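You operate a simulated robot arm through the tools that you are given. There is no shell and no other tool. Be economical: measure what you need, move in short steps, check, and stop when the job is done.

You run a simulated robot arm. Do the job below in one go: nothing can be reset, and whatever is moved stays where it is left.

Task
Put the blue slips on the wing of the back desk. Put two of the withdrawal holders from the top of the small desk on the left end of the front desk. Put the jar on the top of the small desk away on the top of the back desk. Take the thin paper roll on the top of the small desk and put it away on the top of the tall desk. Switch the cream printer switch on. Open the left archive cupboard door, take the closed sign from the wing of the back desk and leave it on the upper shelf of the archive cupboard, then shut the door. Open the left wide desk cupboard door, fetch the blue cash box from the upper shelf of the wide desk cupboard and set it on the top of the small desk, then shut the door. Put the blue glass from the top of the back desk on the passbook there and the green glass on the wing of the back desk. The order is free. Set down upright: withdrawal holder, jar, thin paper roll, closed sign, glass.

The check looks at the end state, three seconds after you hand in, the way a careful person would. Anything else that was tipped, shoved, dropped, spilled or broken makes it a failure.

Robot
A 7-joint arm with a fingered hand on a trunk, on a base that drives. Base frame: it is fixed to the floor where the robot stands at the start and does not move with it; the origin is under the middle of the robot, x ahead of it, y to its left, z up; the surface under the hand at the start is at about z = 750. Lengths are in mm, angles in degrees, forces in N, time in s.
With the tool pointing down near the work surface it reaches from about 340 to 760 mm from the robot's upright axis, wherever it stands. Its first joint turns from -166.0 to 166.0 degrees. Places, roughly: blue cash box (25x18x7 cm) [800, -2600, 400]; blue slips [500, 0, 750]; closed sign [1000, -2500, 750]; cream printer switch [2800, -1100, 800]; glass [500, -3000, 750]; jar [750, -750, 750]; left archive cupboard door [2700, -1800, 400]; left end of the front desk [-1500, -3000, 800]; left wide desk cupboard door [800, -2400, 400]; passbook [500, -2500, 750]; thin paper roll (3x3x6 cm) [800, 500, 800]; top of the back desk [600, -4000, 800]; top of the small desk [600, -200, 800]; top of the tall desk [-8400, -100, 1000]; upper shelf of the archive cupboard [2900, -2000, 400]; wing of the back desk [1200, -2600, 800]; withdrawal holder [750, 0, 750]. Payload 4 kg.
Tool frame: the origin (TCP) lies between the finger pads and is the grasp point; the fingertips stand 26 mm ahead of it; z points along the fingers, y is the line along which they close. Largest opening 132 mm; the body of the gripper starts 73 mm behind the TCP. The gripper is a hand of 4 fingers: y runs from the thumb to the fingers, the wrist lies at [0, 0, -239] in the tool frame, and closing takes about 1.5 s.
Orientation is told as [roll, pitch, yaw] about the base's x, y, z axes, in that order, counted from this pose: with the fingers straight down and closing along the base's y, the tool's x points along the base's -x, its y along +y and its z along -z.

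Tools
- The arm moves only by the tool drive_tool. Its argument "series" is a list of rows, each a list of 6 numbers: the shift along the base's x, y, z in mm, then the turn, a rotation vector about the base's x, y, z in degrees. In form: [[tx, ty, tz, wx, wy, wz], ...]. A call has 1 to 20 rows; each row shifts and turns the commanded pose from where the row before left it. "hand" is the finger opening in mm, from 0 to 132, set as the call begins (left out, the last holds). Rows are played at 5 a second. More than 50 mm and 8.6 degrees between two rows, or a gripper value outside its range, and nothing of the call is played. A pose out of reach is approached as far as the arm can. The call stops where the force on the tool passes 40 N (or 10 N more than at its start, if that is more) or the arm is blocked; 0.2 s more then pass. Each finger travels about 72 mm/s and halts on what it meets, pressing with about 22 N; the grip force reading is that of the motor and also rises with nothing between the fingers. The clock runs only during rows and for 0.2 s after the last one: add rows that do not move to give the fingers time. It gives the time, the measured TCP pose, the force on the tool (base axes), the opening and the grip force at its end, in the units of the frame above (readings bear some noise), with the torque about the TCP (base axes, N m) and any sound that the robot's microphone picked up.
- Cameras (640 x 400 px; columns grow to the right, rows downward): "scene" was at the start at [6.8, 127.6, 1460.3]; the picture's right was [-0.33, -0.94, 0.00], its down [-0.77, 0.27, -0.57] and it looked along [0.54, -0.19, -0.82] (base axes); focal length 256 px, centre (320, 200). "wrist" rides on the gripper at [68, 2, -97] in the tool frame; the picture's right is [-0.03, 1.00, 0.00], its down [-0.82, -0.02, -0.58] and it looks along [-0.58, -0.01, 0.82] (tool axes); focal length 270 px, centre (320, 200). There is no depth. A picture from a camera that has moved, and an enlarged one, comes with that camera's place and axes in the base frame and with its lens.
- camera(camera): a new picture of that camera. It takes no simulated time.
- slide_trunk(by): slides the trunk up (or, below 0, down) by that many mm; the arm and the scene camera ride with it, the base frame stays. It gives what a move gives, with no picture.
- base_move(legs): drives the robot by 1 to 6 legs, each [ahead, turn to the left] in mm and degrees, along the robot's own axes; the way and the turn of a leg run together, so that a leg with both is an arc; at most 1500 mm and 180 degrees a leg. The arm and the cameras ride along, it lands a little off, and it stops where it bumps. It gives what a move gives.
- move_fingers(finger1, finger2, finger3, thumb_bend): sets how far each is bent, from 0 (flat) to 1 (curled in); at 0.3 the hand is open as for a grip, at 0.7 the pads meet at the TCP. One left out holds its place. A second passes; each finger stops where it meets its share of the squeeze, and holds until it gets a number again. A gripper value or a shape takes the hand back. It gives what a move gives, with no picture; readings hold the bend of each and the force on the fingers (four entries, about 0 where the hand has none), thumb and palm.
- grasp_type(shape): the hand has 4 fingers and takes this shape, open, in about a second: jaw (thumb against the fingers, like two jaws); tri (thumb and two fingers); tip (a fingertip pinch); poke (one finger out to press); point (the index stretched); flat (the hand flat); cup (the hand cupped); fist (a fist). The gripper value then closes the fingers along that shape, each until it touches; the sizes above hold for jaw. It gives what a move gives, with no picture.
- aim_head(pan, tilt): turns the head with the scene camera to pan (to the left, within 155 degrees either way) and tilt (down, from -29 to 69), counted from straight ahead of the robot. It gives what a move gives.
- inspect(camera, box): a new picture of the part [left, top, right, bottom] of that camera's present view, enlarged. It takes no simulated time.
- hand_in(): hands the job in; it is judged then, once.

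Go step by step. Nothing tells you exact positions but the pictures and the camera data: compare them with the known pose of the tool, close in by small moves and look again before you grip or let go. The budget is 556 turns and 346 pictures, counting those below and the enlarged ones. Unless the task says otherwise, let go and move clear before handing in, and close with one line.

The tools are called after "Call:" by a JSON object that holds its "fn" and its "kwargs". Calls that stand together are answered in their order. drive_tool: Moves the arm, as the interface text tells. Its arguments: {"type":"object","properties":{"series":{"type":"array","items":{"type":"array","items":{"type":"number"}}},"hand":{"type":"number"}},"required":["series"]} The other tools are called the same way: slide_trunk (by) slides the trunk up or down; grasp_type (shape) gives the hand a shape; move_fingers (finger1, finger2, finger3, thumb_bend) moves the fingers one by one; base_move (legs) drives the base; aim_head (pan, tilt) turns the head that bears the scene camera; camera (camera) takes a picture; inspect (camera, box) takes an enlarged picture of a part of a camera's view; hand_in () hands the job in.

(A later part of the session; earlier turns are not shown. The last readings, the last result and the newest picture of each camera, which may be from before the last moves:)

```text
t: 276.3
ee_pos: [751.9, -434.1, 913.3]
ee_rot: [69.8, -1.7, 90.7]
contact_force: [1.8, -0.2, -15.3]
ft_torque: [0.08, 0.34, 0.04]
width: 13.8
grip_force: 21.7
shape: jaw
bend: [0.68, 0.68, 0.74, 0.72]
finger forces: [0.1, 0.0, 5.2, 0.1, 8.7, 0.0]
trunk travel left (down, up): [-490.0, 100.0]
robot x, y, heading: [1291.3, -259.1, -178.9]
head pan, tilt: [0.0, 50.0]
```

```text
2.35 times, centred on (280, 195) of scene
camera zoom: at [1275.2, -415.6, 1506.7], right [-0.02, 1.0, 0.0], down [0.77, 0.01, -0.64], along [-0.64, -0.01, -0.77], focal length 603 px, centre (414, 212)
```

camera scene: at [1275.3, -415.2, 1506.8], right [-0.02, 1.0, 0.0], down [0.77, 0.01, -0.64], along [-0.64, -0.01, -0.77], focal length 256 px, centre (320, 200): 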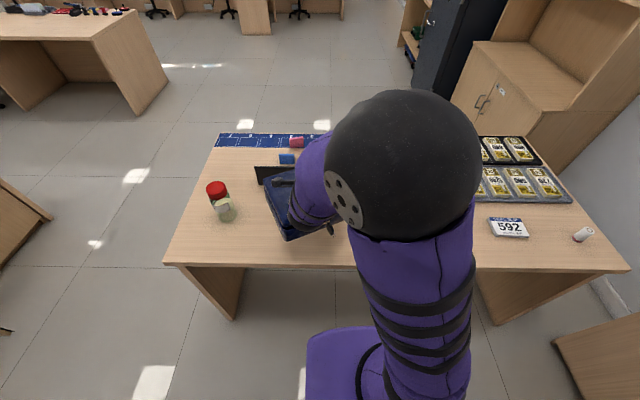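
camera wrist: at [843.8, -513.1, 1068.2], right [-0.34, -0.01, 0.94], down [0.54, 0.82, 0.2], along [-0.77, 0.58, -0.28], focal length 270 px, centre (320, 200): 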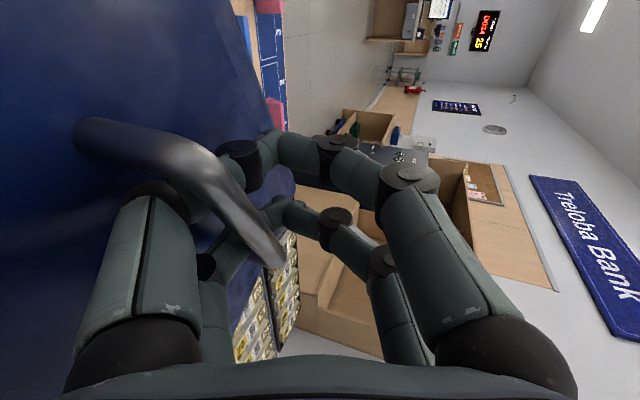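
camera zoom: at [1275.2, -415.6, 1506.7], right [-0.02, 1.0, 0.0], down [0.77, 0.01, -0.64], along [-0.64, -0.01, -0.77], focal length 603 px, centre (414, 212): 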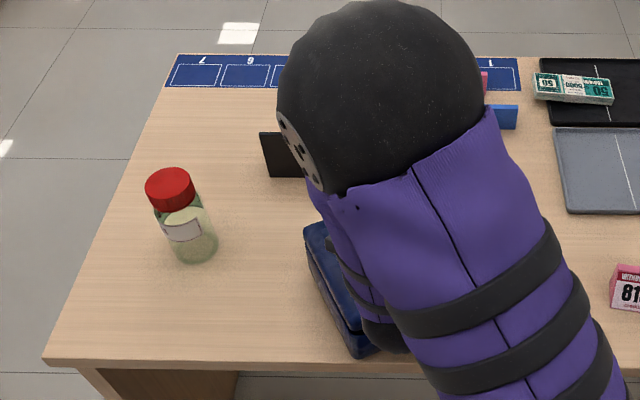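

The box swivelled ~24° and its near corner would be at the desk's edge; shift it 45 mm further in before setting down.

Call:
{"fn": "drive_tool", "kwargs": {"series": [[-22, 0, 0, 0, 0, 0], [-23, 0, 0, 0, 0, 0], [0, 0, 0, 0, 0, 0]]}}

Call:
{"fn": "inspect", "kwargs": {"camera": "scene", "box": [160, 110, 400, 280]}}

Call:
{"fn": "aim_head", "kwargs": {"pan": -25, "tilt": 50}}

Call:
{"fn": "camera", "kwargs": {"camera": "scene"}}

```text
t: 277.1
ee_pos: [706.5, -431.2, 913.4]
ee_rot: [69.9, -1.7, 90.8]
contact_force: [1.0, -0.3, -16.2]
ft_torque: [0.01, 0.43, 0.03]
width: 13.8
grip_force: 21.8
shape: jaw
bend: [0.68, 0.68, 0.74, 0.72]
finger forces: [0.0, 0.0, 5.4, 0.0, 9.6, 0.0]
trunk travel left (down, up): [-490.0, 100.0]
robot x, y, heading: [1290.2, -257.0, -179.0]
head pan, tilt: [0.0, 50.0]
```

```text
2.35 times, centred on (280, 195) of scene
camera zoom: at [1275.2, -415.1, 1506.8], right [-0.02, 1.0, 0.0], down [0.77, 0.01, -0.64], along [-0.64, -0.01, -0.77], focal length 603 px, centre (414, 212)
```

zoom: 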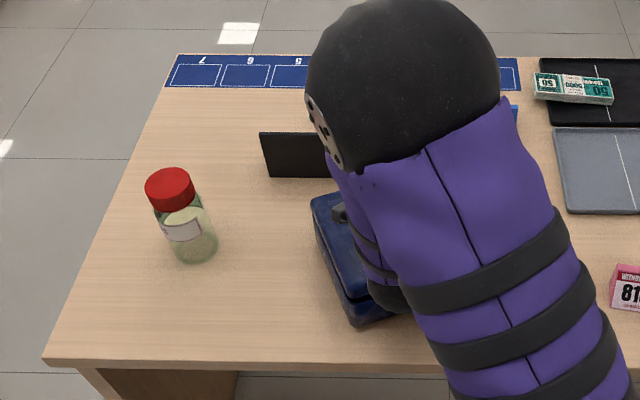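

```text
t: 278.0
ee_pos: [707.4, -431.2, 913.7]
ee_rot: [69.9, -1.7, 90.7]
contact_force: [0.2, 0.5, -15.7]
ft_torque: [0.08, 0.42, -0.01]
width: 13.5
grip_force: 22.0
shape: jaw
bend: [0.68, 0.68, 0.74, 0.72]
finger forces: [0.0, 0.0, 5.4, 0.0, 9.9, 0.0]
trunk travel left (down, up): [-490.0, 100.0]
robot x, y, heading: [1290.8, -260.4, -179.0]
head pan, tilt: [-25.0, 50.0]
```

```text
225 pictures are left
camera scene: at [1281.9, -382.5, 1506.8], right [0.41, 0.91, 0.0], down [0.7, -0.31, -0.64], along [-0.59, 0.26, -0.77], focal length 256 px, centre (320, 200)
```

scene: 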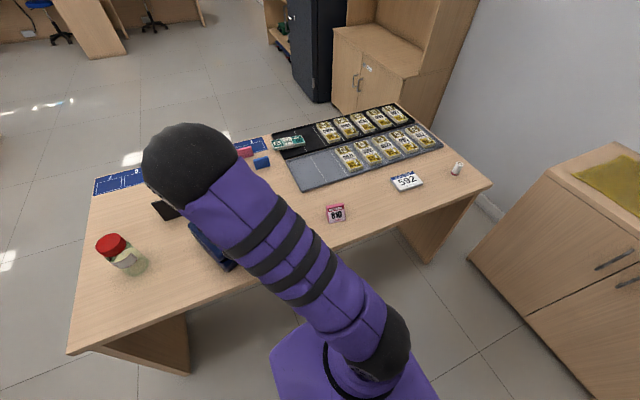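

Good. Lower to the surface gently.

Call:
{"fn": "drive_tool", "kwargs": {"series": [[0, 0, -10, 0, 0, 0], [0, 0, -8, 0, 0, 0], [0, 0, -5, 0, 0, 0], [0, 0, -5, 0, 0, 0], [0, 0, 0, 0, 0, 0]]}}

Call:
{"fn": "drive_tool", "kwargs": {"series": [[0, 0, -4, 0, 0, 0], [0, 0, -4, 0, 0, 0], [0, 0, 0, 0, 0, 0]]}}

Call:
{"fn": "drive_tool", "kwargs": {"series": [[0, 0, -4, 0, 0, 0], [0, 0, -4, 0, 0, 0], [0, 0, 0, 0, 0, 0]]}}

```text
t: 279.2
ee_pos: [708.0, -430.1, 893.0]
ee_rot: [70.6, -1.5, 90.7]
contact_force: [11.6, 2.4, 38.1]
ft_torque: [-0.51, -2.19, 0.36]
width: 8.5
grip_force: 22.0
shape: jaw
bend: [0.68, 0.68, 0.74, 0.7]
finger forces: [0.0, 0.0, 0.1, 0.1, 38.0, 0.0]
trunk travel left (down, up): [-490.0, 100.0]
robot x, y, heading: [1294.7, -260.1, -178.8]
head pan, tilt: [-25.0, 50.0]
```

```text
t: 279.5
ee_pos: [706.5, -430.3, 893.5]
ee_rot: [71.1, -1.3, 90.8]
contact_force: [-0.6, 0.2, 20.5]
ft_torque: [-0.34, -0.86, -0.02]
width: 8.6
grip_force: 21.6
shape: jaw
bend: [0.68, 0.68, 0.74, 0.7]
finger forces: [0.0, 0.0, 0.0, 0.0, 20.5, 0.0]
trunk travel left (down, up): [-490.0, 100.0]
robot x, y, heading: [1289.2, -260.7, -179.2]
head pan, tilt: [-25.0, 50.0]
stopped in row 1: the force on the tool passed its limit at 54 N (the readings are from after the stop); the commanded pose is now the measured one
```

```text
t: 280.0
ee_pos: [704.4, -432.5, 894.0]
ee_rot: [71.8, -1.2, 90.6]
contact_force: [0.9, 0.1, 17.9]
ft_torque: [-0.27, -0.83, 0.1]
width: 8.5
grip_force: 22.0
shape: jaw
bend: [0.68, 0.68, 0.73, 0.7]
finger forces: [0.0, 0.1, 0.0, 0.0, 17.9, 0.0]
trunk travel left (down, up): [-490.0, 100.0]
robot x, y, heading: [1292.2, -262.0, -179.1]
head pan, tilt: [-25.0, 50.0]
stopped in row 2: the force on the tool passed its limit at 44 N (the readings are from after the stop); the commanded pose is now the measured one
```

The box is down. Unload slightly, open to 45 and check.

Call:
{"fn": "drive_tool", "kwargs": {"series": [[0, 0, 5, 0, 0, 0], [0, 0, 0, 0, 0, 0]]}}

Call:
{"fn": "drive_tool", "kwargs": {"series": [[0, 0, 0, 0, 0, 0], [0, 0, 0, 0, 0, 0], [0, 0, 0, 0, 0, 0], [0, 0, 0, 0, 0, 0]], "hand": 45}}

Call:
{"fn": "camera", "kwargs": {"camera": "wrist"}}

```text
t: 280.6
ee_pos: [705.5, -432.4, 894.0]
ee_rot: [71.0, -1.3, 90.7]
contact_force: [-0.5, 0.6, 1.0]
ft_torque: [-0.01, -0.02, -0.04]
width: 10.2
grip_force: 22.3
shape: jaw
bend: [0.68, 0.68, 0.73, 0.7]
finger forces: [0.0, 0.0, 0.0, 0.1, 1.4, 0.0]
trunk travel left (down, up): [-490.0, 100.0]
robot x, y, heading: [1294.7, -260.9, -179.4]
head pan, tilt: [-25.0, 50.0]
```

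```text
t: 281.6
ee_pos: [704.4, -432.2, 896.2]
ee_rot: [71.4, -1.2, 90.6]
contact_force: [-6.7, -1.2, 17.9]
ft_torque: [-0.26, -0.42, -0.1]
width: 38.6
grip_force: 0.1
shape: jaw
bend: [0.73, 0.73, 0.74, 0.7]
finger forces: [0.0, 0.0, 2.8, 0.0, 14.6, 0.0]
trunk travel left (down, up): [-490.0, 100.0]
robot x, y, heading: [1292.7, -261.4, -179.3]
head pan, tilt: [-25.0, 50.0]
```

```text
224 pictures are left
camera wrist: at [794.9, -499.9, 928.3], right [-0.32, 0.0, 0.95], down [0.55, 0.82, 0.18], along [-0.78, 0.57, -0.26], focal length 270 px, centre (320, 200)
```

wrist: 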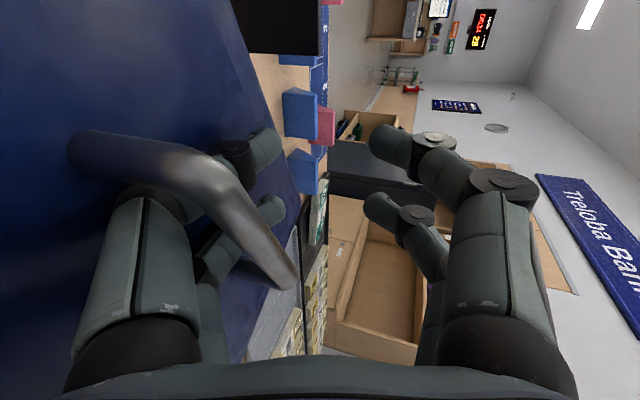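

Reverse the insertion path: slightly narrower opening and withdraw horizontally along +x.

Call:
{"fn": "drive_tool", "kwargs": {"series": [[0, 0, 1, 0, 0, 0], [0, 0, 0, 0, 0, 0], [8, 0, 0, 0, 0, 0], [8, 0, 0, 0, 0, 0]], "hand": 36}}

Call:
{"fn": "camera", "kwargs": {"camera": "wrist"}}

```text
t: 282.6
ee_pos: [721.0, -431.7, 895.8]
ee_rot: [71.1, -1.4, 90.7]
contact_force: [0.1, -0.2, 4.6]
ft_torque: [-0.04, -0.15, 0.02]
width: 34.3
grip_force: 0.1
shape: jaw
bend: [0.73, 0.73, 0.73, 0.7]
finger forces: [0.0, 0.1, 0.0, 0.0, 4.0, 0.0]
trunk travel left (down, up): [-490.0, 100.0]
robot x, y, heading: [1292.5, -259.5, -178.9]
head pan, tilt: [-25.0, 50.0]
```

```text
223 pictures are left
camera wrist: at [811.7, -498.6, 928.5], right [-0.32, 0.0, 0.95], down [0.54, 0.82, 0.19], along [-0.77, 0.57, -0.27], focal length 270 px, centre (320, 200)
```

wrist: 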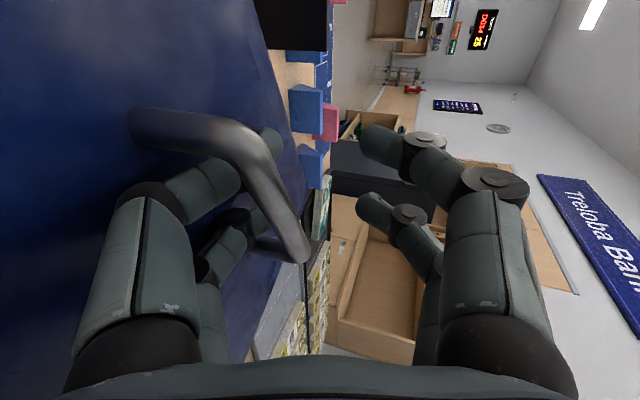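

Call:
{"fn": "drive_tool", "kwargs": {"series": [[8, 0, 0, 0, 0, 0], [8, 0, 0, 0, 0, 0], [8, 0, 0, 0, 0, 0], [8, 0, 0, 0, 0, 0]]}}

Call:
{"fn": "camera", "kwargs": {"camera": "wrist"}}

```text
t: 283.6
ee_pos: [753.3, -432.7, 897.2]
ee_rot: [71.1, -1.4, 90.6]
contact_force: [-0.3, 0.9, 2.9]
ft_torque: [-0.04, -0.12, 0.0]
width: 35.2
grip_force: 0.1
shape: jaw
bend: [0.73, 0.73, 0.73, 0.7]
finger forces: [0.0, 0.0, 0.1, 0.0, 3.2, 0.0]
trunk travel left (down, up): [-490.0, 100.0]
robot x, y, heading: [1292.7, -262.2, -178.9]
head pan, tilt: [-25.0, 50.0]
```

```text
222 pictures are left
camera wrist: at [844.1, -499.5, 928.7], right [-0.32, 0.0, 0.95], down [0.54, 0.82, 0.19], along [-0.77, 0.57, -0.26], focal length 270 px, centre (320, 200)
```

wrist: 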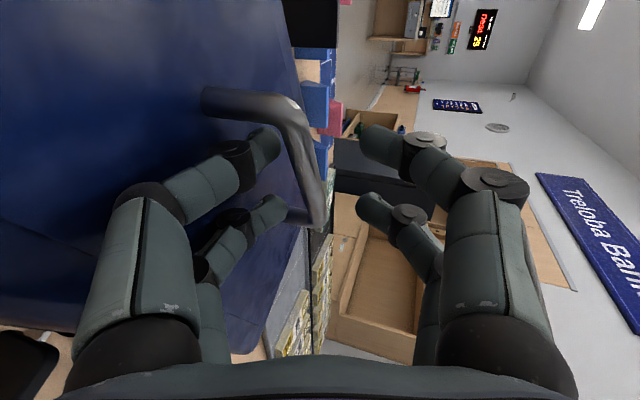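

Call:
{"fn": "drive_tool", "kwargs": {"series": [[10, 0, 0, 0, 0, 0], [10, 0, 0, 0, 0, 0], [10, 0, 0, 0, 0, 0], [10, 0, 1, 0, 0, 0], [10, 0, 2, 0, 0, 0]]}}

Call:
{"fn": "camera", "kwargs": {"camera": "wrist"}}

```text
t: 284.8
ee_pos: [804.0, -432.9, 896.9]
ee_rot: [71.0, -1.5, 90.6]
contact_force: [0.5, 0.1, 0.4]
ft_torque: [0.0, 0.04, -0.01]
width: 36.0
grip_force: 0.0
shape: jaw
bend: [0.73, 0.73, 0.73, 0.7]
finger forces: [0.1, 0.0, 0.0, 0.1, 0.0, 0.0]
trunk travel left (down, up): [-490.0, 100.0]
robot x, y, heading: [1294.5, -263.6, -178.9]
head pan, tilt: [-25.0, 50.0]
```

```text
221 pictures are left
camera wrist: at [893.7, -500.4, 929.0], right [-0.33, 0.0, 0.95], down [0.55, 0.82, 0.19], along [-0.77, 0.58, -0.26], focal length 270 px, centre (320, 200)
```

wrist: 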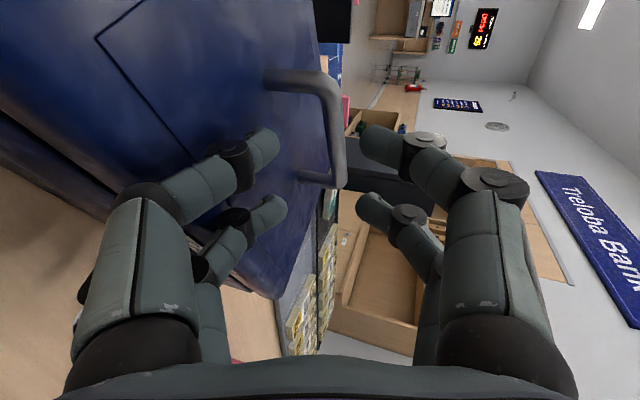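

Clear of the handle. Rise and look at the box.

Call:
{"fn": "drive_tool", "kwargs": {"series": [[5, 0, 15, 0, 0, 0], [10, 0, 45, 0, 0, 0], [10, 0, 45, 0, 0, 0], [10, 0, 45, 0, 0, 0], [45, 0, 0, 0, 0, 0]]}}

Call:
{"fn": "aim_head", "kwargs": {"pan": 10, "tilt": 50}}

Call:
{"fn": "camera", "kwargs": {"camera": "scene"}}

```text
t: 286.0
ee_pos: [849.3, -469.4, 1056.4]
ee_rot: [71.1, -1.4, 90.6]
contact_force: [0.3, 0.3, -0.1]
ft_torque: [0.0, 0.0, 0.01]
width: 36.1
grip_force: 0.2
shape: jaw
bend: [0.73, 0.73, 0.73, 0.7]
finger forces: [0.0, 0.0, 0.0, 0.0, 0.0, 0.0]
out of reach, approached as far as the arm can: row 1, 2, 3, 5
trunk travel left (down, up): [-490.0, 100.0]
robot x, y, heading: [1297.1, -258.3, -179.2]
head pan, tilt: [-25.0, 50.0]
```

```text
t: 287.0
ee_pos: [848.9, -469.5, 1056.8]
ee_rot: [71.0, -1.4, 90.5]
contact_force: [0.0, 0.8, 0.5]
ft_torque: [0.0, 0.0, -0.01]
width: 36.0
grip_force: 0.0
shape: jaw
bend: [0.73, 0.73, 0.73, 0.7]
finger forces: [0.0, 0.1, 0.1, 0.0, 0.0, 0.0]
trunk travel left (down, up): [-490.0, 100.0]
robot x, y, heading: [1289.1, -258.4, -178.9]
head pan, tilt: [10.0, 50.0]
```

```text
220 pictures are left
camera scene: at [1277.9, -428.1, 1506.9], right [-0.19, 0.98, 0.0], down [0.75, 0.15, -0.64], along [-0.63, -0.12, -0.77], focal length 256 px, centre (320, 200)
```

scene: 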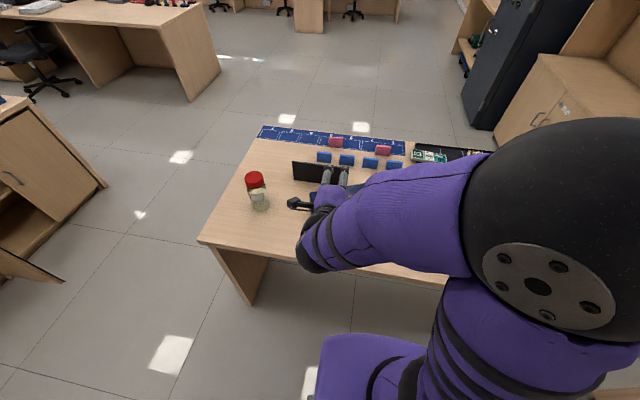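

Now the jar. Rotate the hand back to pointing down (arm in free air above the desk).

Call:
{"fn": "drive_tool", "kwargs": {"series": [[0, 0, 5, 3.95, -3.9, 5.53], [0, 0, 5, 3.95, -3.9, 5.53], [0, 0, 5, 3.95, -3.9, 5.53], [0, 0, 5, 3.95, -3.9, 5.53], [0, 0, 0, 3.95, -3.9, 5.53], [0, 0, 0, 3.95, -3.9, 5.53], [0, 0, 0, 3.95, -3.9, 5.53], [0, 0, 0, 3.95, -3.9, 5.53], [0, 0, 0, 3.95, -3.9, 5.53], [0, 0, 0, 3.95, -3.9, 5.53], [0, 0, 0, 3.95, -3.9, 5.53], [0, 0, 0, 3.95, -3.9, 5.53], [0, 0, 0, 3.95, -3.9, 5.53], [0, 0, 0, 3.95, -3.9, 5.53]], "hand": 120}}

Call:
{"fn": "camera", "kwargs": {"camera": "scene"}}

Call:
{"fn": "camera", "kwargs": {"camera": "wrist"}}

```text
t: 290.0
ee_pos: [871.2, -472.1, 1075.0]
ee_rot: [3.8, -3.7, 177.4]
contact_force: [0.0, 0.0, -0.5]
ft_torque: [-0.03, 0.01, 0.03]
width: 119.6
grip_force: 0.0
shape: jaw
bend: [0.47, 0.47, 0.47, 0.32]
finger forces: [0.1, 0.0, 0.1, 0.1, 0.1, 0.0]
out of reach, approached as far as the arm can: row 6, 8, 14
trunk travel left (down, up): [-490.0, 100.0]
robot x, y, heading: [1293.2, -261.2, -179.1]
head pan, tilt: [10.0, 50.0]
```

```text
219 pictures are left
camera scene: at [1278.6, -427.5, 1507.0], right [-0.19, 0.98, 0.0], down [0.75, 0.15, -0.64], along [-0.63, -0.12, -0.77], focal length 256 px, centre (320, 200)
```

scene: 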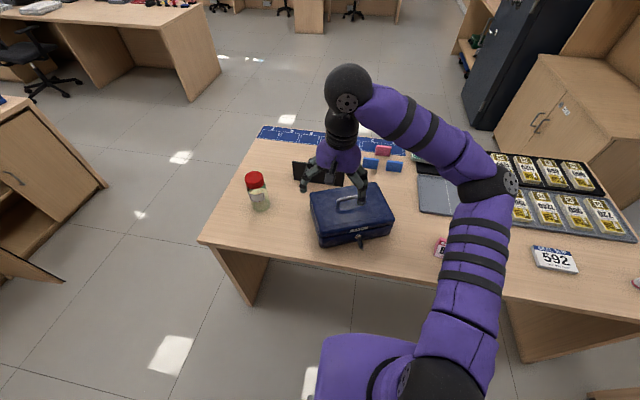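

```text
218 pictures are left
camera wrist: at [944.5, -471.3, 1167.9], right [-0.07, -1.0, 0.07], down [-0.77, 0.09, 0.63], along [-0.63, -0.01, -0.78], focal length 270 px, centre (320, 200)
```

wrist: 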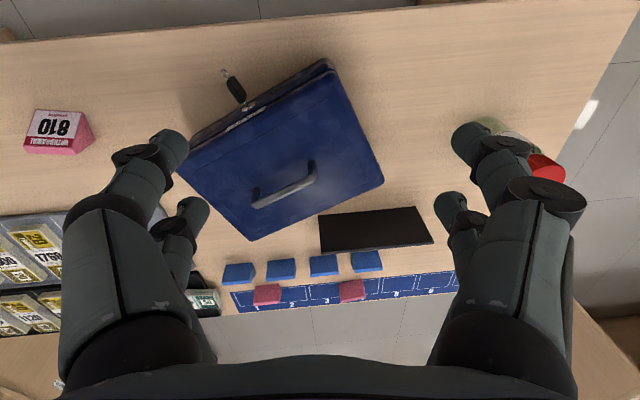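

The cash box sits well. Reposition so the jar (≈(722,-758)) is straight ahead.

Call:
{"fn": "base_move", "kwargs": {"legs": [[0, 90], [500, 0], [0, -90]]}}

Call:
{"fn": "camera", "kwargs": {"camera": "wrist"}}

Call:
{"fn": "camera", "kwargs": {"camera": "scene"}}

```text
t: 301.2
ee_pos: [878.1, -975.7, 1075.8]
ee_rot: [3.8, -3.5, 178.6]
contact_force: [-0.6, 0.6, 0.0]
ft_torque: [0.0, 0.0, -0.01]
width: 120.0
grip_force: 0.1
shape: jaw
bend: [0.47, 0.47, 0.47, 0.32]
finger forces: [0.0, 0.1, 0.0, 0.1, 0.1, 0.0]
trunk travel left (down, up): [-490.0, 100.0]
robot x, y, heading: [1295.6, -755.9, -177.5]
head pan, tilt: [10.0, 50.0]
```

```text
217 pictures are left
camera wrist: at [951.4, -972.8, 1167.5], right [-0.04, -1.0, 0.07], down [-0.78, 0.08, 0.63], along [-0.63, -0.03, -0.78], focal length 270 px, centre (320, 200)
```

wrist: 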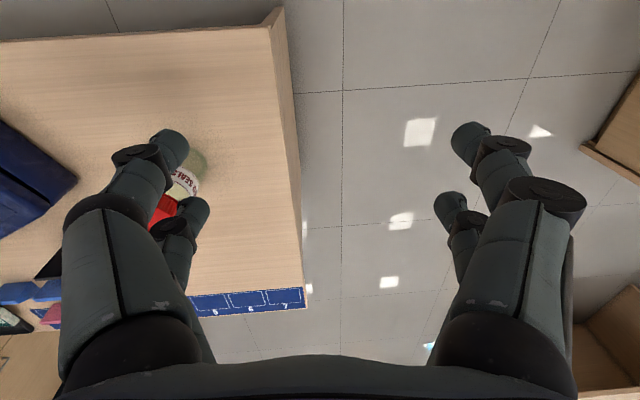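

```text
216 pictures are left
camera scene: at [1283.8, -921.7, 1506.9], right [-0.21, 0.98, 0.0], down [0.75, 0.16, -0.64], along [-0.63, -0.14, -0.77], focal length 256 px, centre (320, 200)
```

scene: 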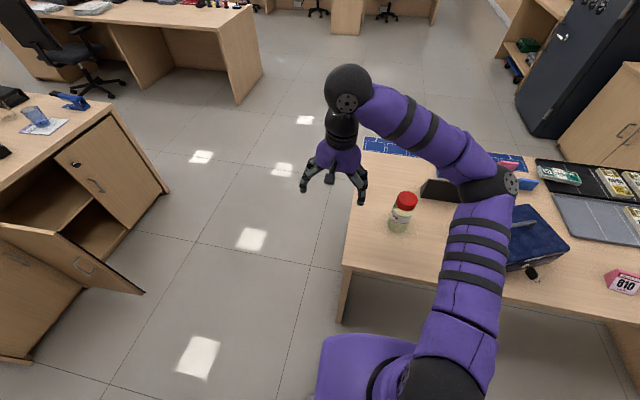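

Jar ≈(722,-767), lid top ≈889. Level the tool and move above the jar.

Call:
{"fn": "drive_tool", "kwargs": {"series": [[-26, 35, 0, 4, -3.7, 1.4], [-26, 35, 0, 0, 0, 0], [-26, 35, 0, 0, 0, 0], [-26, 35, 0, 0, 0, 0], [-26, 34, 0, 0, 0, 0], [-26, 34, 0, 0, 0, 0]]}}

Call:
{"fn": "camera", "kwargs": {"camera": "wrist"}}

```text
t: 302.6
ee_pos: [924.1, -865.1, 1023.2]
ee_rot: [-0.4, 0.0, -179.8]
contact_force: [0.5, 0.9, -0.3]
ft_torque: [0.0, -0.01, 0.02]
width: 120.2
grip_force: 0.1
shape: jaw
bend: [0.47, 0.47, 0.47, 0.32]
finger forces: [0.1, 0.0, 0.0, 0.0, 0.0, 0.0]
out of reach, approached as far as the arm can: row 1, 2, 3, 4, 5, 6
trunk travel left (down, up): [-490.0, 100.0]
robot x, y, heading: [1291.2, -756.8, -177.7]
head pan, tilt: [10.0, 50.0]
```

```text
215 pictures are left
camera wrist: at [991.5, -866.9, 1120.2], right [-0.02, -1.0, -0.01], down [-0.82, 0.01, 0.58], along [-0.58, 0.02, -0.82], focal length 270 px, centre (320, 200)
```

wrist: 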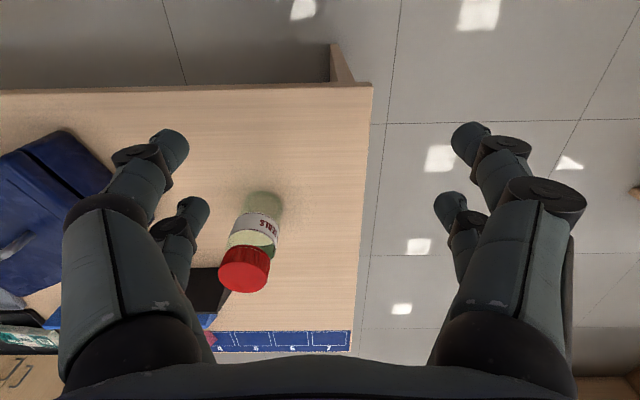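

Too high for that reach; raise the trunk 100 and command lower.

Call:
{"fn": "slide_trunk", "kwargs": {"by": 100}}

Call:
{"fn": "drive_tool", "kwargs": {"series": [[0, 0, -20, 0, 0, 0], [0, 0, -20, 0, 0, 0], [0, 0, -20, 0, 0, 0]]}}

Call:
{"fn": "camera", "kwargs": {"camera": "wrist"}}

```text
t: 304.0
ee_pos: [923.9, -865.2, 1122.8]
ee_rot: [-0.3, 0.0, -180.0]
contact_force: [-0.3, 0.3, 0.3]
ft_torque: [0.03, 0.0, -0.02]
width: 119.9
grip_force: 0.1
shape: jaw
bend: [0.47, 0.47, 0.47, 0.32]
finger forces: [0.1, 0.0, 0.1, 0.0, 0.0, 0.1]
trunk travel left (down, up): [-590.0, 0.0]
robot x, y, heading: [1292.5, -754.8, -177.5]
head pan, tilt: [10.0, 50.0]
```

```text
t: 304.8
ee_pos: [932.7, -871.0, 1065.1]
ee_rot: [-0.4, -0.2, 180.0]
contact_force: [-0.1, 1.2, 0.2]
ft_torque: [0.0, 0.04, 0.01]
width: 119.9
grip_force: 0.0
shape: jaw
bend: [0.47, 0.47, 0.47, 0.32]
finger forces: [0.0, 0.0, 0.0, 0.0, 0.0, 0.0]
out of reach, approached as far as the arm can: row 1, 2
trunk travel left (down, up): [-590.0, 0.0]
robot x, y, heading: [1296.1, -755.8, -177.7]
head pan, tilt: [10.0, 50.0]
```

```text
214 pictures are left
camera wrist: at [1001.0, -873.5, 1161.5], right [-0.03, -1.0, -0.01], down [-0.82, 0.02, 0.58], along [-0.58, 0.02, -0.82], focal length 270 px, centre (320, 200)
```

wrist: 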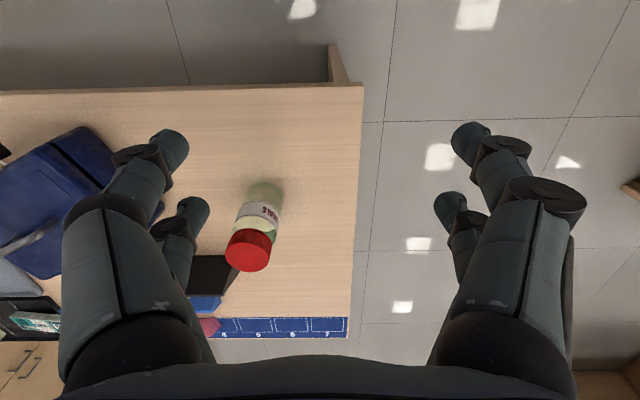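

Call:
{"fn": "drive_tool", "kwargs": {"series": [[-36, 18, -10, 0, 0, 0], [-36, 18, -10, 0, 0, 0], [-36, 18, -10, 0, 0, 0], [-36, 18, -10, 0, 0, 0], [-36, 16, -10, 0, 0, 0], [-31, 16, -10, 0, 0, 0]]}}

Call:
{"fn": "camera", "kwargs": {"camera": "wrist"}}

```text
t: 306.2
ee_pos: [927.2, -882.8, 1054.9]
ee_rot: [-0.4, -0.1, 179.9]
contact_force: [-0.8, -0.3, -0.4]
ft_torque: [0.01, 0.0, -0.02]
width: 120.0
grip_force: 0.0
shape: jaw
bend: [0.47, 0.47, 0.47, 0.32]
finger forces: [0.0, 0.0, 0.1, 0.0, 0.0, 0.1]
out of reach, approached as far as the arm can: row 1, 2, 3, 4, 5, 6
trunk travel left (down, up): [-590.0, 0.0]
robot x, y, heading: [1294.4, -752.1, -177.7]
head pan, tilt: [10.0, 50.0]
```

```text
213 pictures are left
camera wrist: at [994.6, -885.5, 1151.1], right [-0.03, -1.0, -0.01], down [-0.82, 0.02, 0.58], along [-0.58, 0.02, -0.82], focal length 270 px, centre (320, 200)
```

wrist: 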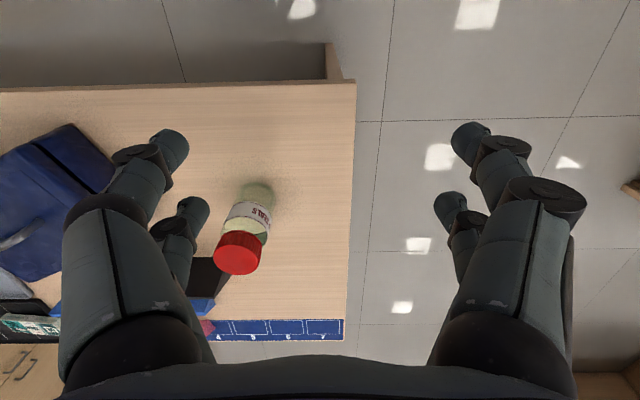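

The arm seems wound into a joint limit. Look at its posture.

Call:
{"fn": "camera", "kwargs": {"camera": "scene"}}

Call:
{"fn": "drive_tool", "kwargs": {"series": [[0, 0, -30, 0, 0, 0], [0, 0, -30, 0, 0, 0]]}}

```text
212 pictures are left
camera scene: at [1283.7, -921.8, 1606.9], right [-0.21, 0.98, 0.0], down [0.75, 0.16, -0.64], along [-0.63, -0.14, -0.77], focal length 256 px, centre (320, 200)
```

scene: 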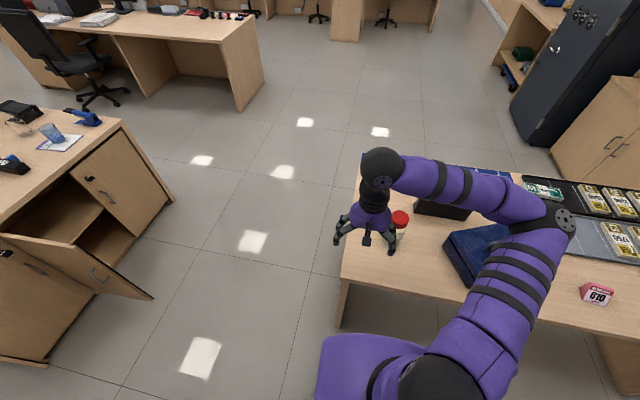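

```text
t: 306.8
ee_pos: [932.8, -885.0, 993.9]
ee_rot: [-0.4, -0.1, -179.9]
contact_force: [0.0, 0.0, -0.5]
ft_torque: [-0.01, 0.01, 0.01]
width: 120.0
grip_force: 0.1
shape: jaw
bend: [0.47, 0.47, 0.47, 0.32]
finger forces: [0.0, 0.0, 0.0, 0.0, 0.0, 0.1]
out of reach, approached as far as the arm can: row 1
trunk travel left (down, up): [-590.0, 0.0]
robot x, y, heading: [1298.3, -752.9, -177.7]
head pan, tilt: [10.0, 50.0]
```

Call:
{"fn": "drive_tool", "kwargs": {"series": [[-5, 0, 0, 0, 0, 8], [-5, 0, 0, 0, 0, 8], [-5, 0, 0, 0, 0, 8], [-5, 0, 0, 0, 0, 8]]}}

Call:
{"fn": "drive_tool", "kwargs": {"series": [[-30, 0, 0, 0, 0, 0], [-30, 0, 0, 0, 0, 0]]}}

```text
t: 307.8
ee_pos: [1056.5, -946.1, 998.3]
ee_rot: [-0.5, -0.1, -148.0]
contact_force: [-0.2, 0.1, 0.8]
ft_torque: [-0.03, 0.02, 0.02]
width: 120.1
grip_force: 0.0
shape: jaw
bend: [0.47, 0.47, 0.47, 0.32]
finger forces: [0.0, 0.1, 0.1, 0.1, 0.0, 0.0]
out of reach, approached as far as the arm can: row 1, 2, 3, 4
trunk travel left (down, up): [-590.0, 0.0]
robot x, y, heading: [1291.4, -756.9, -177.8]
head pan, tilt: [10.0, 50.0]
```

```text
t: 308.4
ee_pos: [1053.7, -954.9, 1001.9]
ee_rot: [-0.4, -0.1, -148.0]
contact_force: [-0.2, 0.5, -0.1]
ft_torque: [-0.02, -0.01, -0.02]
width: 119.7
grip_force: 0.1
shape: jaw
bend: [0.47, 0.47, 0.47, 0.32]
finger forces: [0.0, 0.0, 0.0, 0.1, 0.1, 0.0]
out of reach, approached as far as the arm can: row 1, 2
trunk travel left (down, up): [-590.0, 0.0]
robot x, y, heading: [1291.5, -752.3, -177.6]
head pan, tilt: [10.0, 50.0]
```

The positive yaw is the limited side; turn the hand the other way.

Call:
{"fn": "drive_tool", "kwargs": {"series": [[0, 0, 0, 0, 0, -8], [0, 0, 0, 0, 0, -8], [0, 0, 0, 0, 0, -8], [0, 0, 0, 0, 0, -8], [-10, 0, 0, 0, 0, -8], [-10, 0, 0, 0, 0, -8], [-10, 0, 0, 0, 0, -8], [-10, 0, 0, 0, 0, -8], [-10, 0, 0, 0, 0, -8]]}}

Call:
{"fn": "drive_tool", "kwargs": {"series": [[-40, 10, 0, 0, 0, 0], [-40, 10, 0, 0, 0, 0]]}}

Call:
{"fn": "camera", "kwargs": {"camera": "scene"}}

```text
t: 310.4
ee_pos: [1003.8, -957.9, 1000.2]
ee_rot: [-0.4, 0.0, 140.0]
contact_force: [-0.3, -0.4, 0.2]
ft_torque: [-0.02, -0.04, -0.02]
width: 119.8
grip_force: 0.1
shape: jaw
bend: [0.47, 0.47, 0.47, 0.32]
finger forces: [0.0, 0.0, 0.0, 0.1, 0.1, 0.0]
trunk travel left (down, up): [-590.0, 0.0]
robot x, y, heading: [1295.9, -751.9, -177.8]
head pan, tilt: [10.0, 50.0]
```

```text
t: 311.0
ee_pos: [925.4, -937.9, 1000.0]
ee_rot: [-0.3, 0.0, 140.2]
contact_force: [-1.2, -0.1, 0.0]
ft_torque: [-0.01, -0.01, 0.03]
width: 119.8
grip_force: 0.1
shape: jaw
bend: [0.47, 0.47, 0.47, 0.32]
finger forces: [0.0, 0.1, 0.0, 0.1, 0.1, 0.0]
trunk travel left (down, up): [-590.0, 0.0]
robot x, y, heading: [1293.0, -757.3, -177.7]
head pan, tilt: [10.0, 50.0]
```

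```text
211 pictures are left
camera scene: at [1283.4, -921.4, 1606.9], right [-0.21, 0.98, 0.0], down [0.75, 0.16, -0.64], along [-0.63, -0.14, -0.77], focal length 256 px, centre (320, 200)
```

scene: 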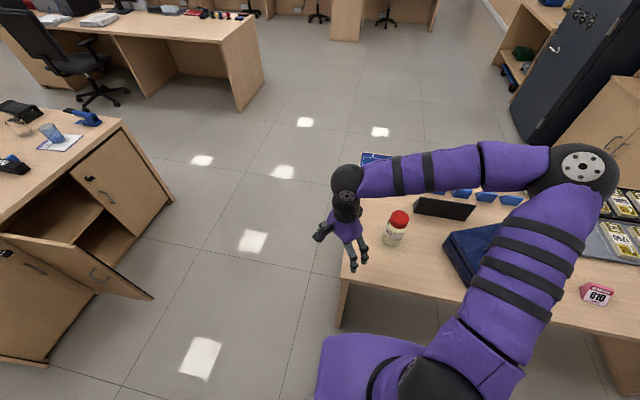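

Working again. Move above the jar.

Call:
{"fn": "drive_tool", "kwargs": {"series": [[-34, 28, 0, 0, 0, 0], [-34, 28, 0, 0, 0, 0], [-34, 28, 0, 0, 0, 0], [-34, 28, 0, 0, 0, 0], [-34, 28, 0, 0, 0, 0], [-33, 29, 0, 0, 0, 0]]}}

Call:
{"fn": "camera", "kwargs": {"camera": "wrist"}}

Call:
{"fn": "camera", "kwargs": {"camera": "scene"}}

```text
t: 312.4
ee_pos: [739.5, -783.1, 1002.0]
ee_rot: [-0.4, -0.3, 139.9]
contact_force: [0.3, -0.3, 0.3]
ft_torque: [0.01, 0.05, 0.01]
width: 120.2
grip_force: 0.1
shape: jaw
bend: [0.47, 0.47, 0.47, 0.32]
finger forces: [0.0, 0.1, 0.0, 0.0, 0.0, 0.1]
out of reach, approached as far as the arm can: row 6
trunk travel left (down, up): [-590.0, 0.0]
robot x, y, heading: [1297.7, -757.8, -177.6]
head pan, tilt: [10.0, 50.0]
```

```text
210 pictures are left
camera wrist: at [789.2, -828.6, 1097.5], right [-0.66, -0.75, -0.01], down [-0.61, 0.54, 0.58], along [-0.43, 0.39, -0.81], focal length 270 px, centre (320, 200)
```

wrist: 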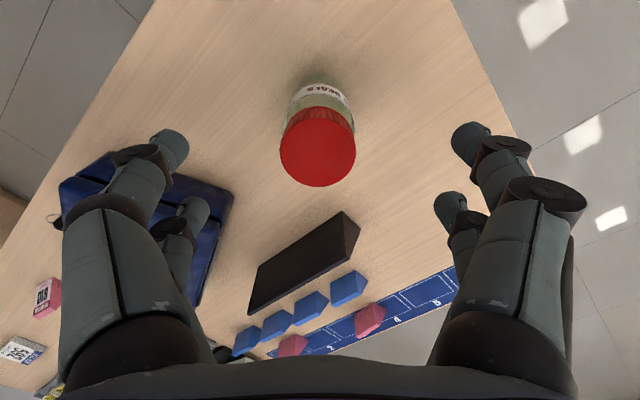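

```text
209 pictures are left
camera scene: at [1285.6, -922.6, 1606.9], right [-0.21, 0.98, 0.0], down [0.75, 0.16, -0.64], along [-0.63, -0.14, -0.77], focal length 256 px, centre (320, 200)
```

scene: 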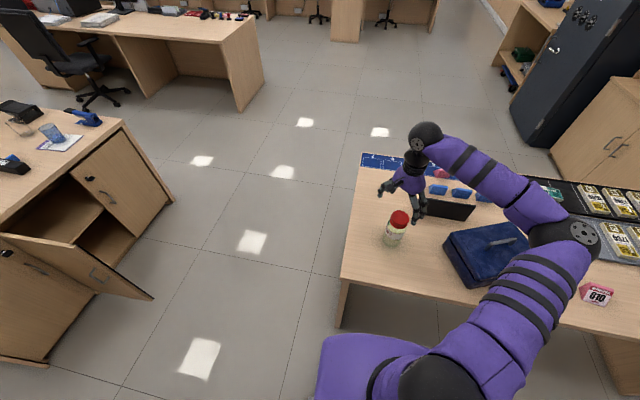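

Lid centre at (719,-762). Lower in stages, watching the elbow relative to the cash box.

Call:
{"fn": "drive_tool", "kwargs": {"series": [[-7, 7, -30, 0, 0, 0], [-7, 7, -30, 0, 0, 0], [-6, 7, -10, 0, 0, 0]]}}

Call:
{"fn": "camera", "kwargs": {"camera": "scene"}}

Call:
{"fn": "camera", "kwargs": {"camera": "wrist"}}

```text
t: 313.2
ee_pos: [739.3, -779.1, 929.2]
ee_rot: [-0.1, -0.3, 139.9]
contact_force: [-0.1, -0.4, 0.2]
ft_torque: [-0.01, 0.01, 0.02]
width: 119.8
grip_force: 0.1
shape: jaw
bend: [0.47, 0.47, 0.47, 0.32]
finger forces: [0.0, 0.1, 0.0, 0.0, 0.0, 0.1]
out of reach, approached as far as the arm can: row 1, 2, 3
trunk travel left (down, up): [-590.0, 0.0]
robot x, y, heading: [1293.2, -756.7, -177.9]
head pan, tilt: [10.0, 50.0]
```

```text
208 pictures are left
camera scene: at [1283.6, -921.6, 1606.9], right [-0.21, 0.98, 0.0], down [0.75, 0.16, -0.64], along [-0.63, -0.14, -0.77], focal length 256 px, centre (320, 200)
```

scene: 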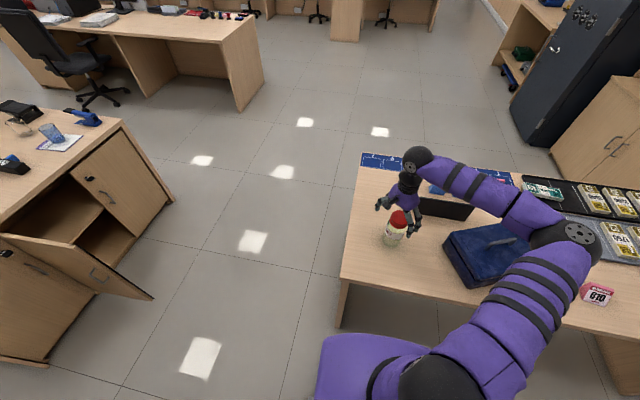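

```text
207 pictures are left
camera wrist: at [788.9, -824.9, 1026.5], right [-0.66, -0.75, -0.01], down [-0.61, 0.54, 0.58], along [-0.43, 0.39, -0.81], focal length 270 px, centre (320, 200)
```

wrist: 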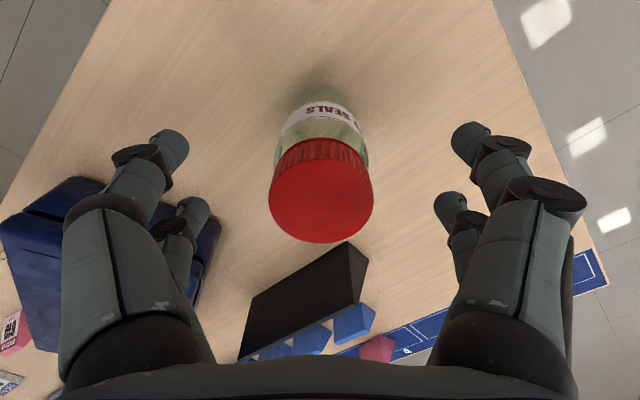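

Position is limited by reach. Raise, turn the yaw a bit more and nudge the base 40 mm ahead.

Call:
{"fn": "drive_tool", "kwargs": {"series": [[0, 0, 40, 0, 0, 0], [0, 0, 30, 0, 0, -6], [0, 0, 0, 0, 0, -6]]}}

Call:
{"fn": "base_move", "kwargs": {"legs": [[30, 0]]}}

Call:
{"fn": "drive_tool", "kwargs": {"series": [[5, 18, -20, 0, 0, 0], [0, 0, -20, 0, 0, 0]]}}

Call:
{"fn": "camera", "kwargs": {"camera": "wrist"}}

```text
t: 314.0
ee_pos: [740.4, -780.5, 1001.0]
ee_rot: [-0.3, 0.1, 128.1]
contact_force: [-0.3, 0.5, -0.2]
ft_torque: [0.01, 0.03, 0.01]
width: 119.8
grip_force: 0.0
shape: jaw
bend: [0.47, 0.47, 0.47, 0.32]
finger forces: [0.0, 0.0, 0.0, 0.0, 0.1, 0.1]
trunk travel left (down, up): [-590.0, 0.0]
robot x, y, heading: [1296.3, -750.9, -177.6]
head pan, tilt: [10.0, 50.0]
```

```text
t: 314.8
ee_pos: [709.3, -781.2, 1001.2]
ee_rot: [-0.4, 0.0, 128.3]
contact_force: [-0.6, 0.1, -0.6]
ft_torque: [0.0, -0.03, 0.05]
width: 119.6
grip_force: 0.2
shape: jaw
bend: [0.47, 0.47, 0.47, 0.32]
finger forces: [0.1, 0.0, 0.0, 0.0, 0.1, 0.0]
trunk travel left (down, up): [-590.0, 0.0]
robot x, y, heading: [1264.2, -757.1, -177.8]
head pan, tilt: [10.0, 50.0]
```

```text
t: 315.4
ee_pos: [715.9, -765.2, 960.5]
ee_rot: [-0.5, 0.0, 128.2]
contact_force: [-0.3, 0.4, 0.1]
ft_torque: [0.01, -0.01, 0.03]
width: 120.0
grip_force: 0.1
shape: jaw
bend: [0.47, 0.47, 0.47, 0.32]
finger forces: [0.0, 0.0, 0.1, 0.0, 0.0, 0.0]
trunk travel left (down, up): [-590.0, 0.0]
robot x, y, heading: [1262.2, -755.3, -178.0]
head pan, tilt: [10.0, 50.0]
```

```text
206 pictures are left
camera wrist: at [755.3, -820.3, 1057.0], right [-0.8, -0.6, -0.01], down [-0.49, 0.65, 0.58], along [-0.34, 0.47, -0.82], focal length 270 px, centre (320, 200)
```

wrist: 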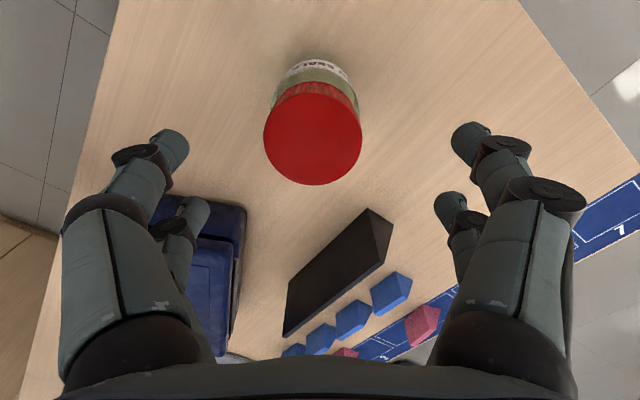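

Aligned. Descend around the jar.

Call:
{"fn": "drive_tool", "kwargs": {"series": [[3, 4, -30, 0, 0, 0], [0, 0, -35, 0, 0, 0], [0, 0, -35, 0, 0, 0], [0, 0, -28, 0, 0, 0], [0, 0, 0, 0, 0, 0]]}}

Call:
{"fn": "camera", "kwargs": {"camera": "wrist"}}

Call:
{"fn": "camera", "kwargs": {"camera": "scene"}}

```text
t: 316.6
ee_pos: [722.4, -758.3, 834.7]
ee_rot: [-0.3, 0.0, 128.2]
contact_force: [-1.5, -2.2, 7.0]
ft_torque: [-0.08, 0.0, 0.0]
width: 120.0
grip_force: 0.0
shape: jaw
bend: [0.47, 0.47, 0.47, 0.32]
finger forces: [5.4, 0.8, 0.1, 0.1, 0.1, 0.1]
trunk travel left (down, up): [-590.0, 0.0]
robot x, y, heading: [1263.8, -750.2, -177.8]
head pan, tilt: [10.0, 50.0]
```

```text
205 pictures are left
camera wrist: at [761.3, -814.5, 932.2], right [-0.8, -0.6, 0.0], down [-0.49, 0.65, 0.58], along [-0.34, 0.47, -0.82], focal length 270 px, centre (320, 200)
```

wrist: 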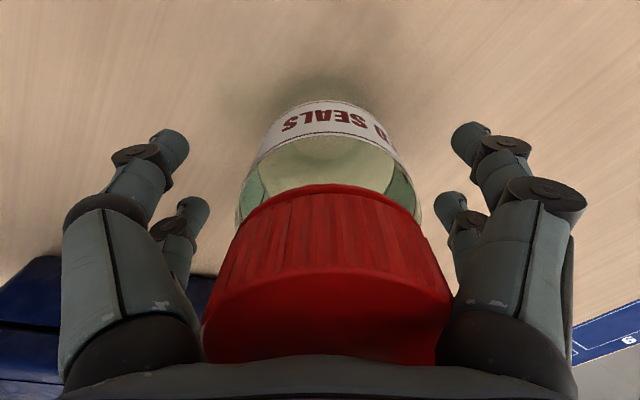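

```text
204 pictures are left
camera scene: at [1253.9, -923.0, 1607.0], right [-0.21, 0.98, 0.0], down [0.75, 0.16, -0.64], along [-0.63, -0.14, -0.77], focal length 256 px, centre (320, 200)
```

scene: 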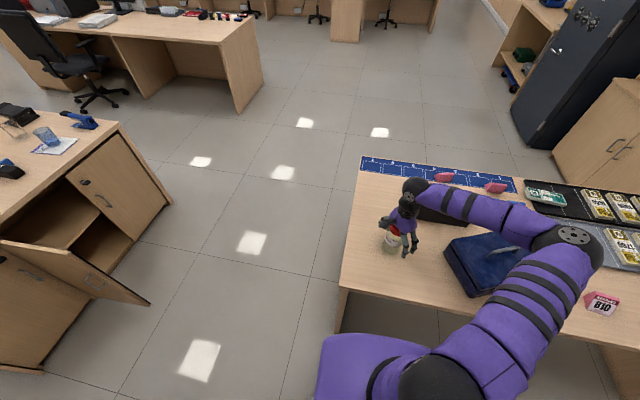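

Light touch on the lid; rise 12 mm and close.

Call:
{"fn": "drive_tool", "kwargs": {"series": [[-2, -2, 12, 0, 0, 0], [0, 0, 0, 0, 0, 0]]}}

Call:
{"fn": "drive_tool", "kwargs": {"series": [[0, 0, 0, 0, 0, 0], [0, 0, 0, 0, 0, 0], [0, 0, 0, 0, 0, 0], [0, 0, 0, 0, 0, 0], [0, 0, 0, 0, 0, 0], [0, 0, 0, 0, 0, 0], [0, 0, 0, 0, 0, 0], [0, 0, 0, 0, 0, 0]], "hand": 20}}

Call:
{"fn": "camera", "kwargs": {"camera": "wrist"}}

```text
t: 317.2
ee_pos: [719.1, -761.1, 845.9]
ee_rot: [-0.4, 0.0, 128.2]
contact_force: [-0.3, 1.2, -0.7]
ft_torque: [0.01, -0.01, 0.01]
width: 119.7
grip_force: 0.1
shape: jaw
bend: [0.47, 0.47, 0.47, 0.32]
finger forces: [0.1, 0.1, 0.0, 0.0, 0.1, 0.1]
trunk travel left (down, up): [-590.0, 0.0]
robot x, y, heading: [1268.5, -756.2, -177.9]
head pan, tilt: [10.0, 50.0]
```

```text
t: 319.0
ee_pos: [718.9, -761.5, 846.7]
ee_rot: [-0.4, 0.0, 128.2]
contact_force: [0.4, -0.1, -0.6]
ft_torque: [-0.01, -0.03, -0.01]
width: 50.8
grip_force: 22.2
shape: jaw
bend: [0.73, 0.74, 0.73, 0.7]
finger forces: [21.2, 19.3, 21.1, 0.0, 18.7, 0.2]
trunk travel left (down, up): [-590.0, 0.0]
robot x, y, heading: [1266.3, -755.5, -177.9]
head pan, tilt: [10.0, 50.0]
```

```text
203 pictures are left
camera wrist: at [758.2, -816.1, 942.9], right [-0.8, -0.6, -0.01], down [-0.49, 0.65, 0.58], along [-0.34, 0.47, -0.82], focal length 270 px, centre (320, 200)
```

wrist: 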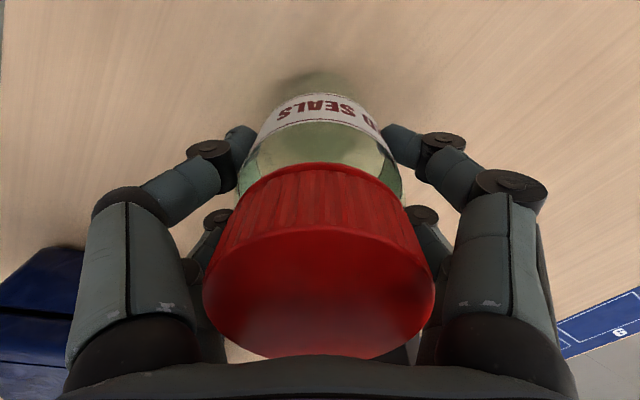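

Firm grip on the jar. Lift.

Call:
{"fn": "drive_tool", "kwargs": {"series": [[0, 0, 15, 0, 0, 0], [0, 0, 35, 0, 0, 0], [0, 0, 45, 0, 0, 0], [10, 0, 45, 0, 0, 0]]}}

Call:
{"fn": "camera", "kwargs": {"camera": "wrist"}}

Call:
{"fn": "camera", "kwargs": {"camera": "scene"}}

```text
t: 320.0
ee_pos: [722.6, -760.7, 985.1]
ee_rot: [-0.4, 0.0, 128.2]
contact_force: [-0.3, -0.5, -4.0]
ft_torque: [0.01, 0.02, -0.02]
width: 50.7
grip_force: 22.2
shape: jaw
bend: [0.73, 0.74, 0.73, 0.7]
finger forces: [21.4, 19.4, 21.0, 0.0, 18.7, 0.1]
trunk travel left (down, up): [-590.0, 0.0]
robot x, y, heading: [1266.0, -755.6, -177.7]
head pan, tilt: [10.0, 50.0]
```

```text
202 pictures are left
camera wrist: at [763.5, -815.5, 1082.2], right [-0.8, -0.6, -0.01], down [-0.49, 0.65, 0.58], along [-0.34, 0.47, -0.82], focal length 270 px, centre (320, 200)
```

wrist: 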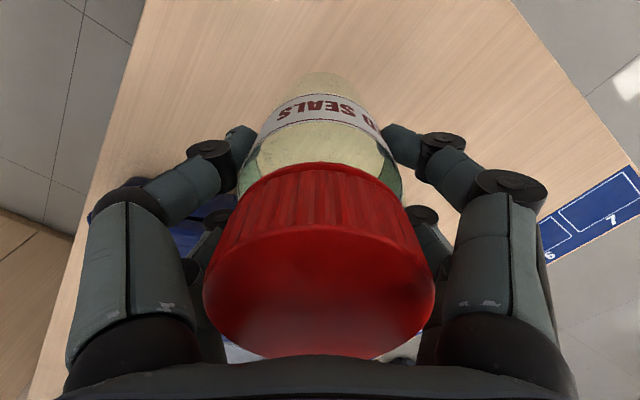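

```text
201 pictures are left
camera scene: at [1253.7, -923.0, 1606.8], right [-0.21, 0.98, 0.0], down [0.75, 0.16, -0.64], along [-0.63, -0.14, -0.77], focal length 256 px, centre (320, 200)
```

scene: 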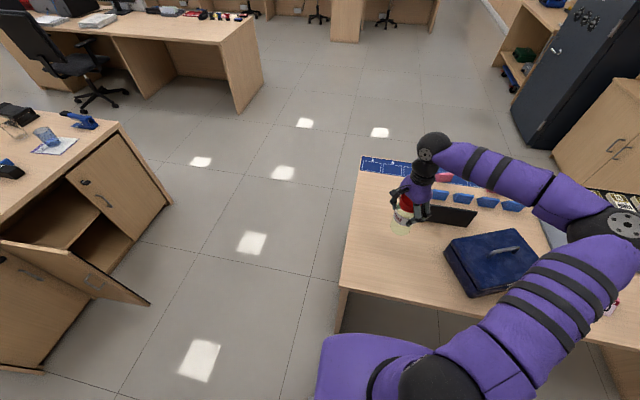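

Jar is held. I'll drive to the front of the back desk and put it on the main top near (790,-2450), left of the toner and right of the seam (x≈911).

Call:
{"fn": "base_move", "kwargs": {"legs": [[0, 88], [880, 0], [0, -90], [500, 0], [0, 90]]}}

Call:
{"fn": "aim_head", "kwargs": {"pan": 0, "tilt": 45}}

Call:
{"fn": "camera", "kwargs": {"camera": "scene"}}

```text
t: 339.7
ee_pos: [820.7, -2224.0, 984.3]
ee_rot: [-0.4, 0.0, -137.0]
contact_force: [-0.4, 0.9, -2.9]
ft_torque: [0.0, 0.0, 0.0]
width: 49.9
grip_force: 21.5
shape: jaw
bend: [0.73, 0.74, 0.73, 0.7]
finger forces: [21.3, 19.3, 20.1, 0.0, 16.7, 0.0]
trunk travel left (down, up): [-590.0, 0.0]
robot x, y, heading: [774.0, -1682.2, -82.9]
head pan, tilt: [10.0, 50.0]
```

```text
t: 340.4
ee_pos: [821.5, -2224.0, 985.6]
ee_rot: [-0.5, 0.0, -136.9]
contact_force: [0.8, 0.2, -2.0]
ft_torque: [-0.01, -0.01, -0.03]
width: 49.7
grip_force: 21.8
shape: jaw
bend: [0.73, 0.74, 0.73, 0.7]
finger forces: [21.3, 19.3, 20.1, 0.0, 16.7, 0.0]
trunk travel left (down, up): [-590.0, 0.0]
robot x, y, heading: [768.2, -1684.0, -82.7]
head pan, tilt: [0.0, 45.0]
```

```text
200 pictures are left
camera scene: at [921.8, -1689.0, 1613.8], right [-0.99, -0.13, 0.0], down [-0.09, 0.7, -0.71], along [0.09, -0.7, -0.71], focal length 256 px, centre (320, 200)
```

scene: 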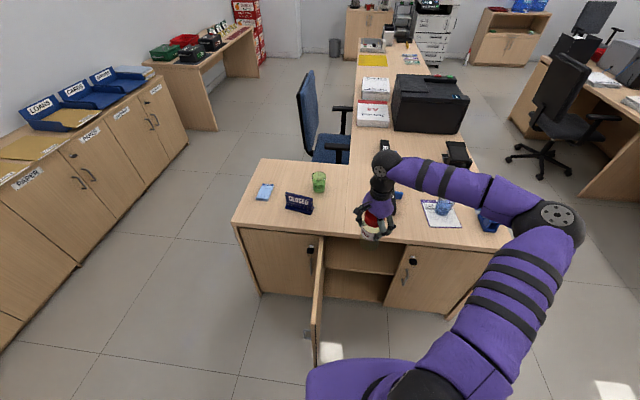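

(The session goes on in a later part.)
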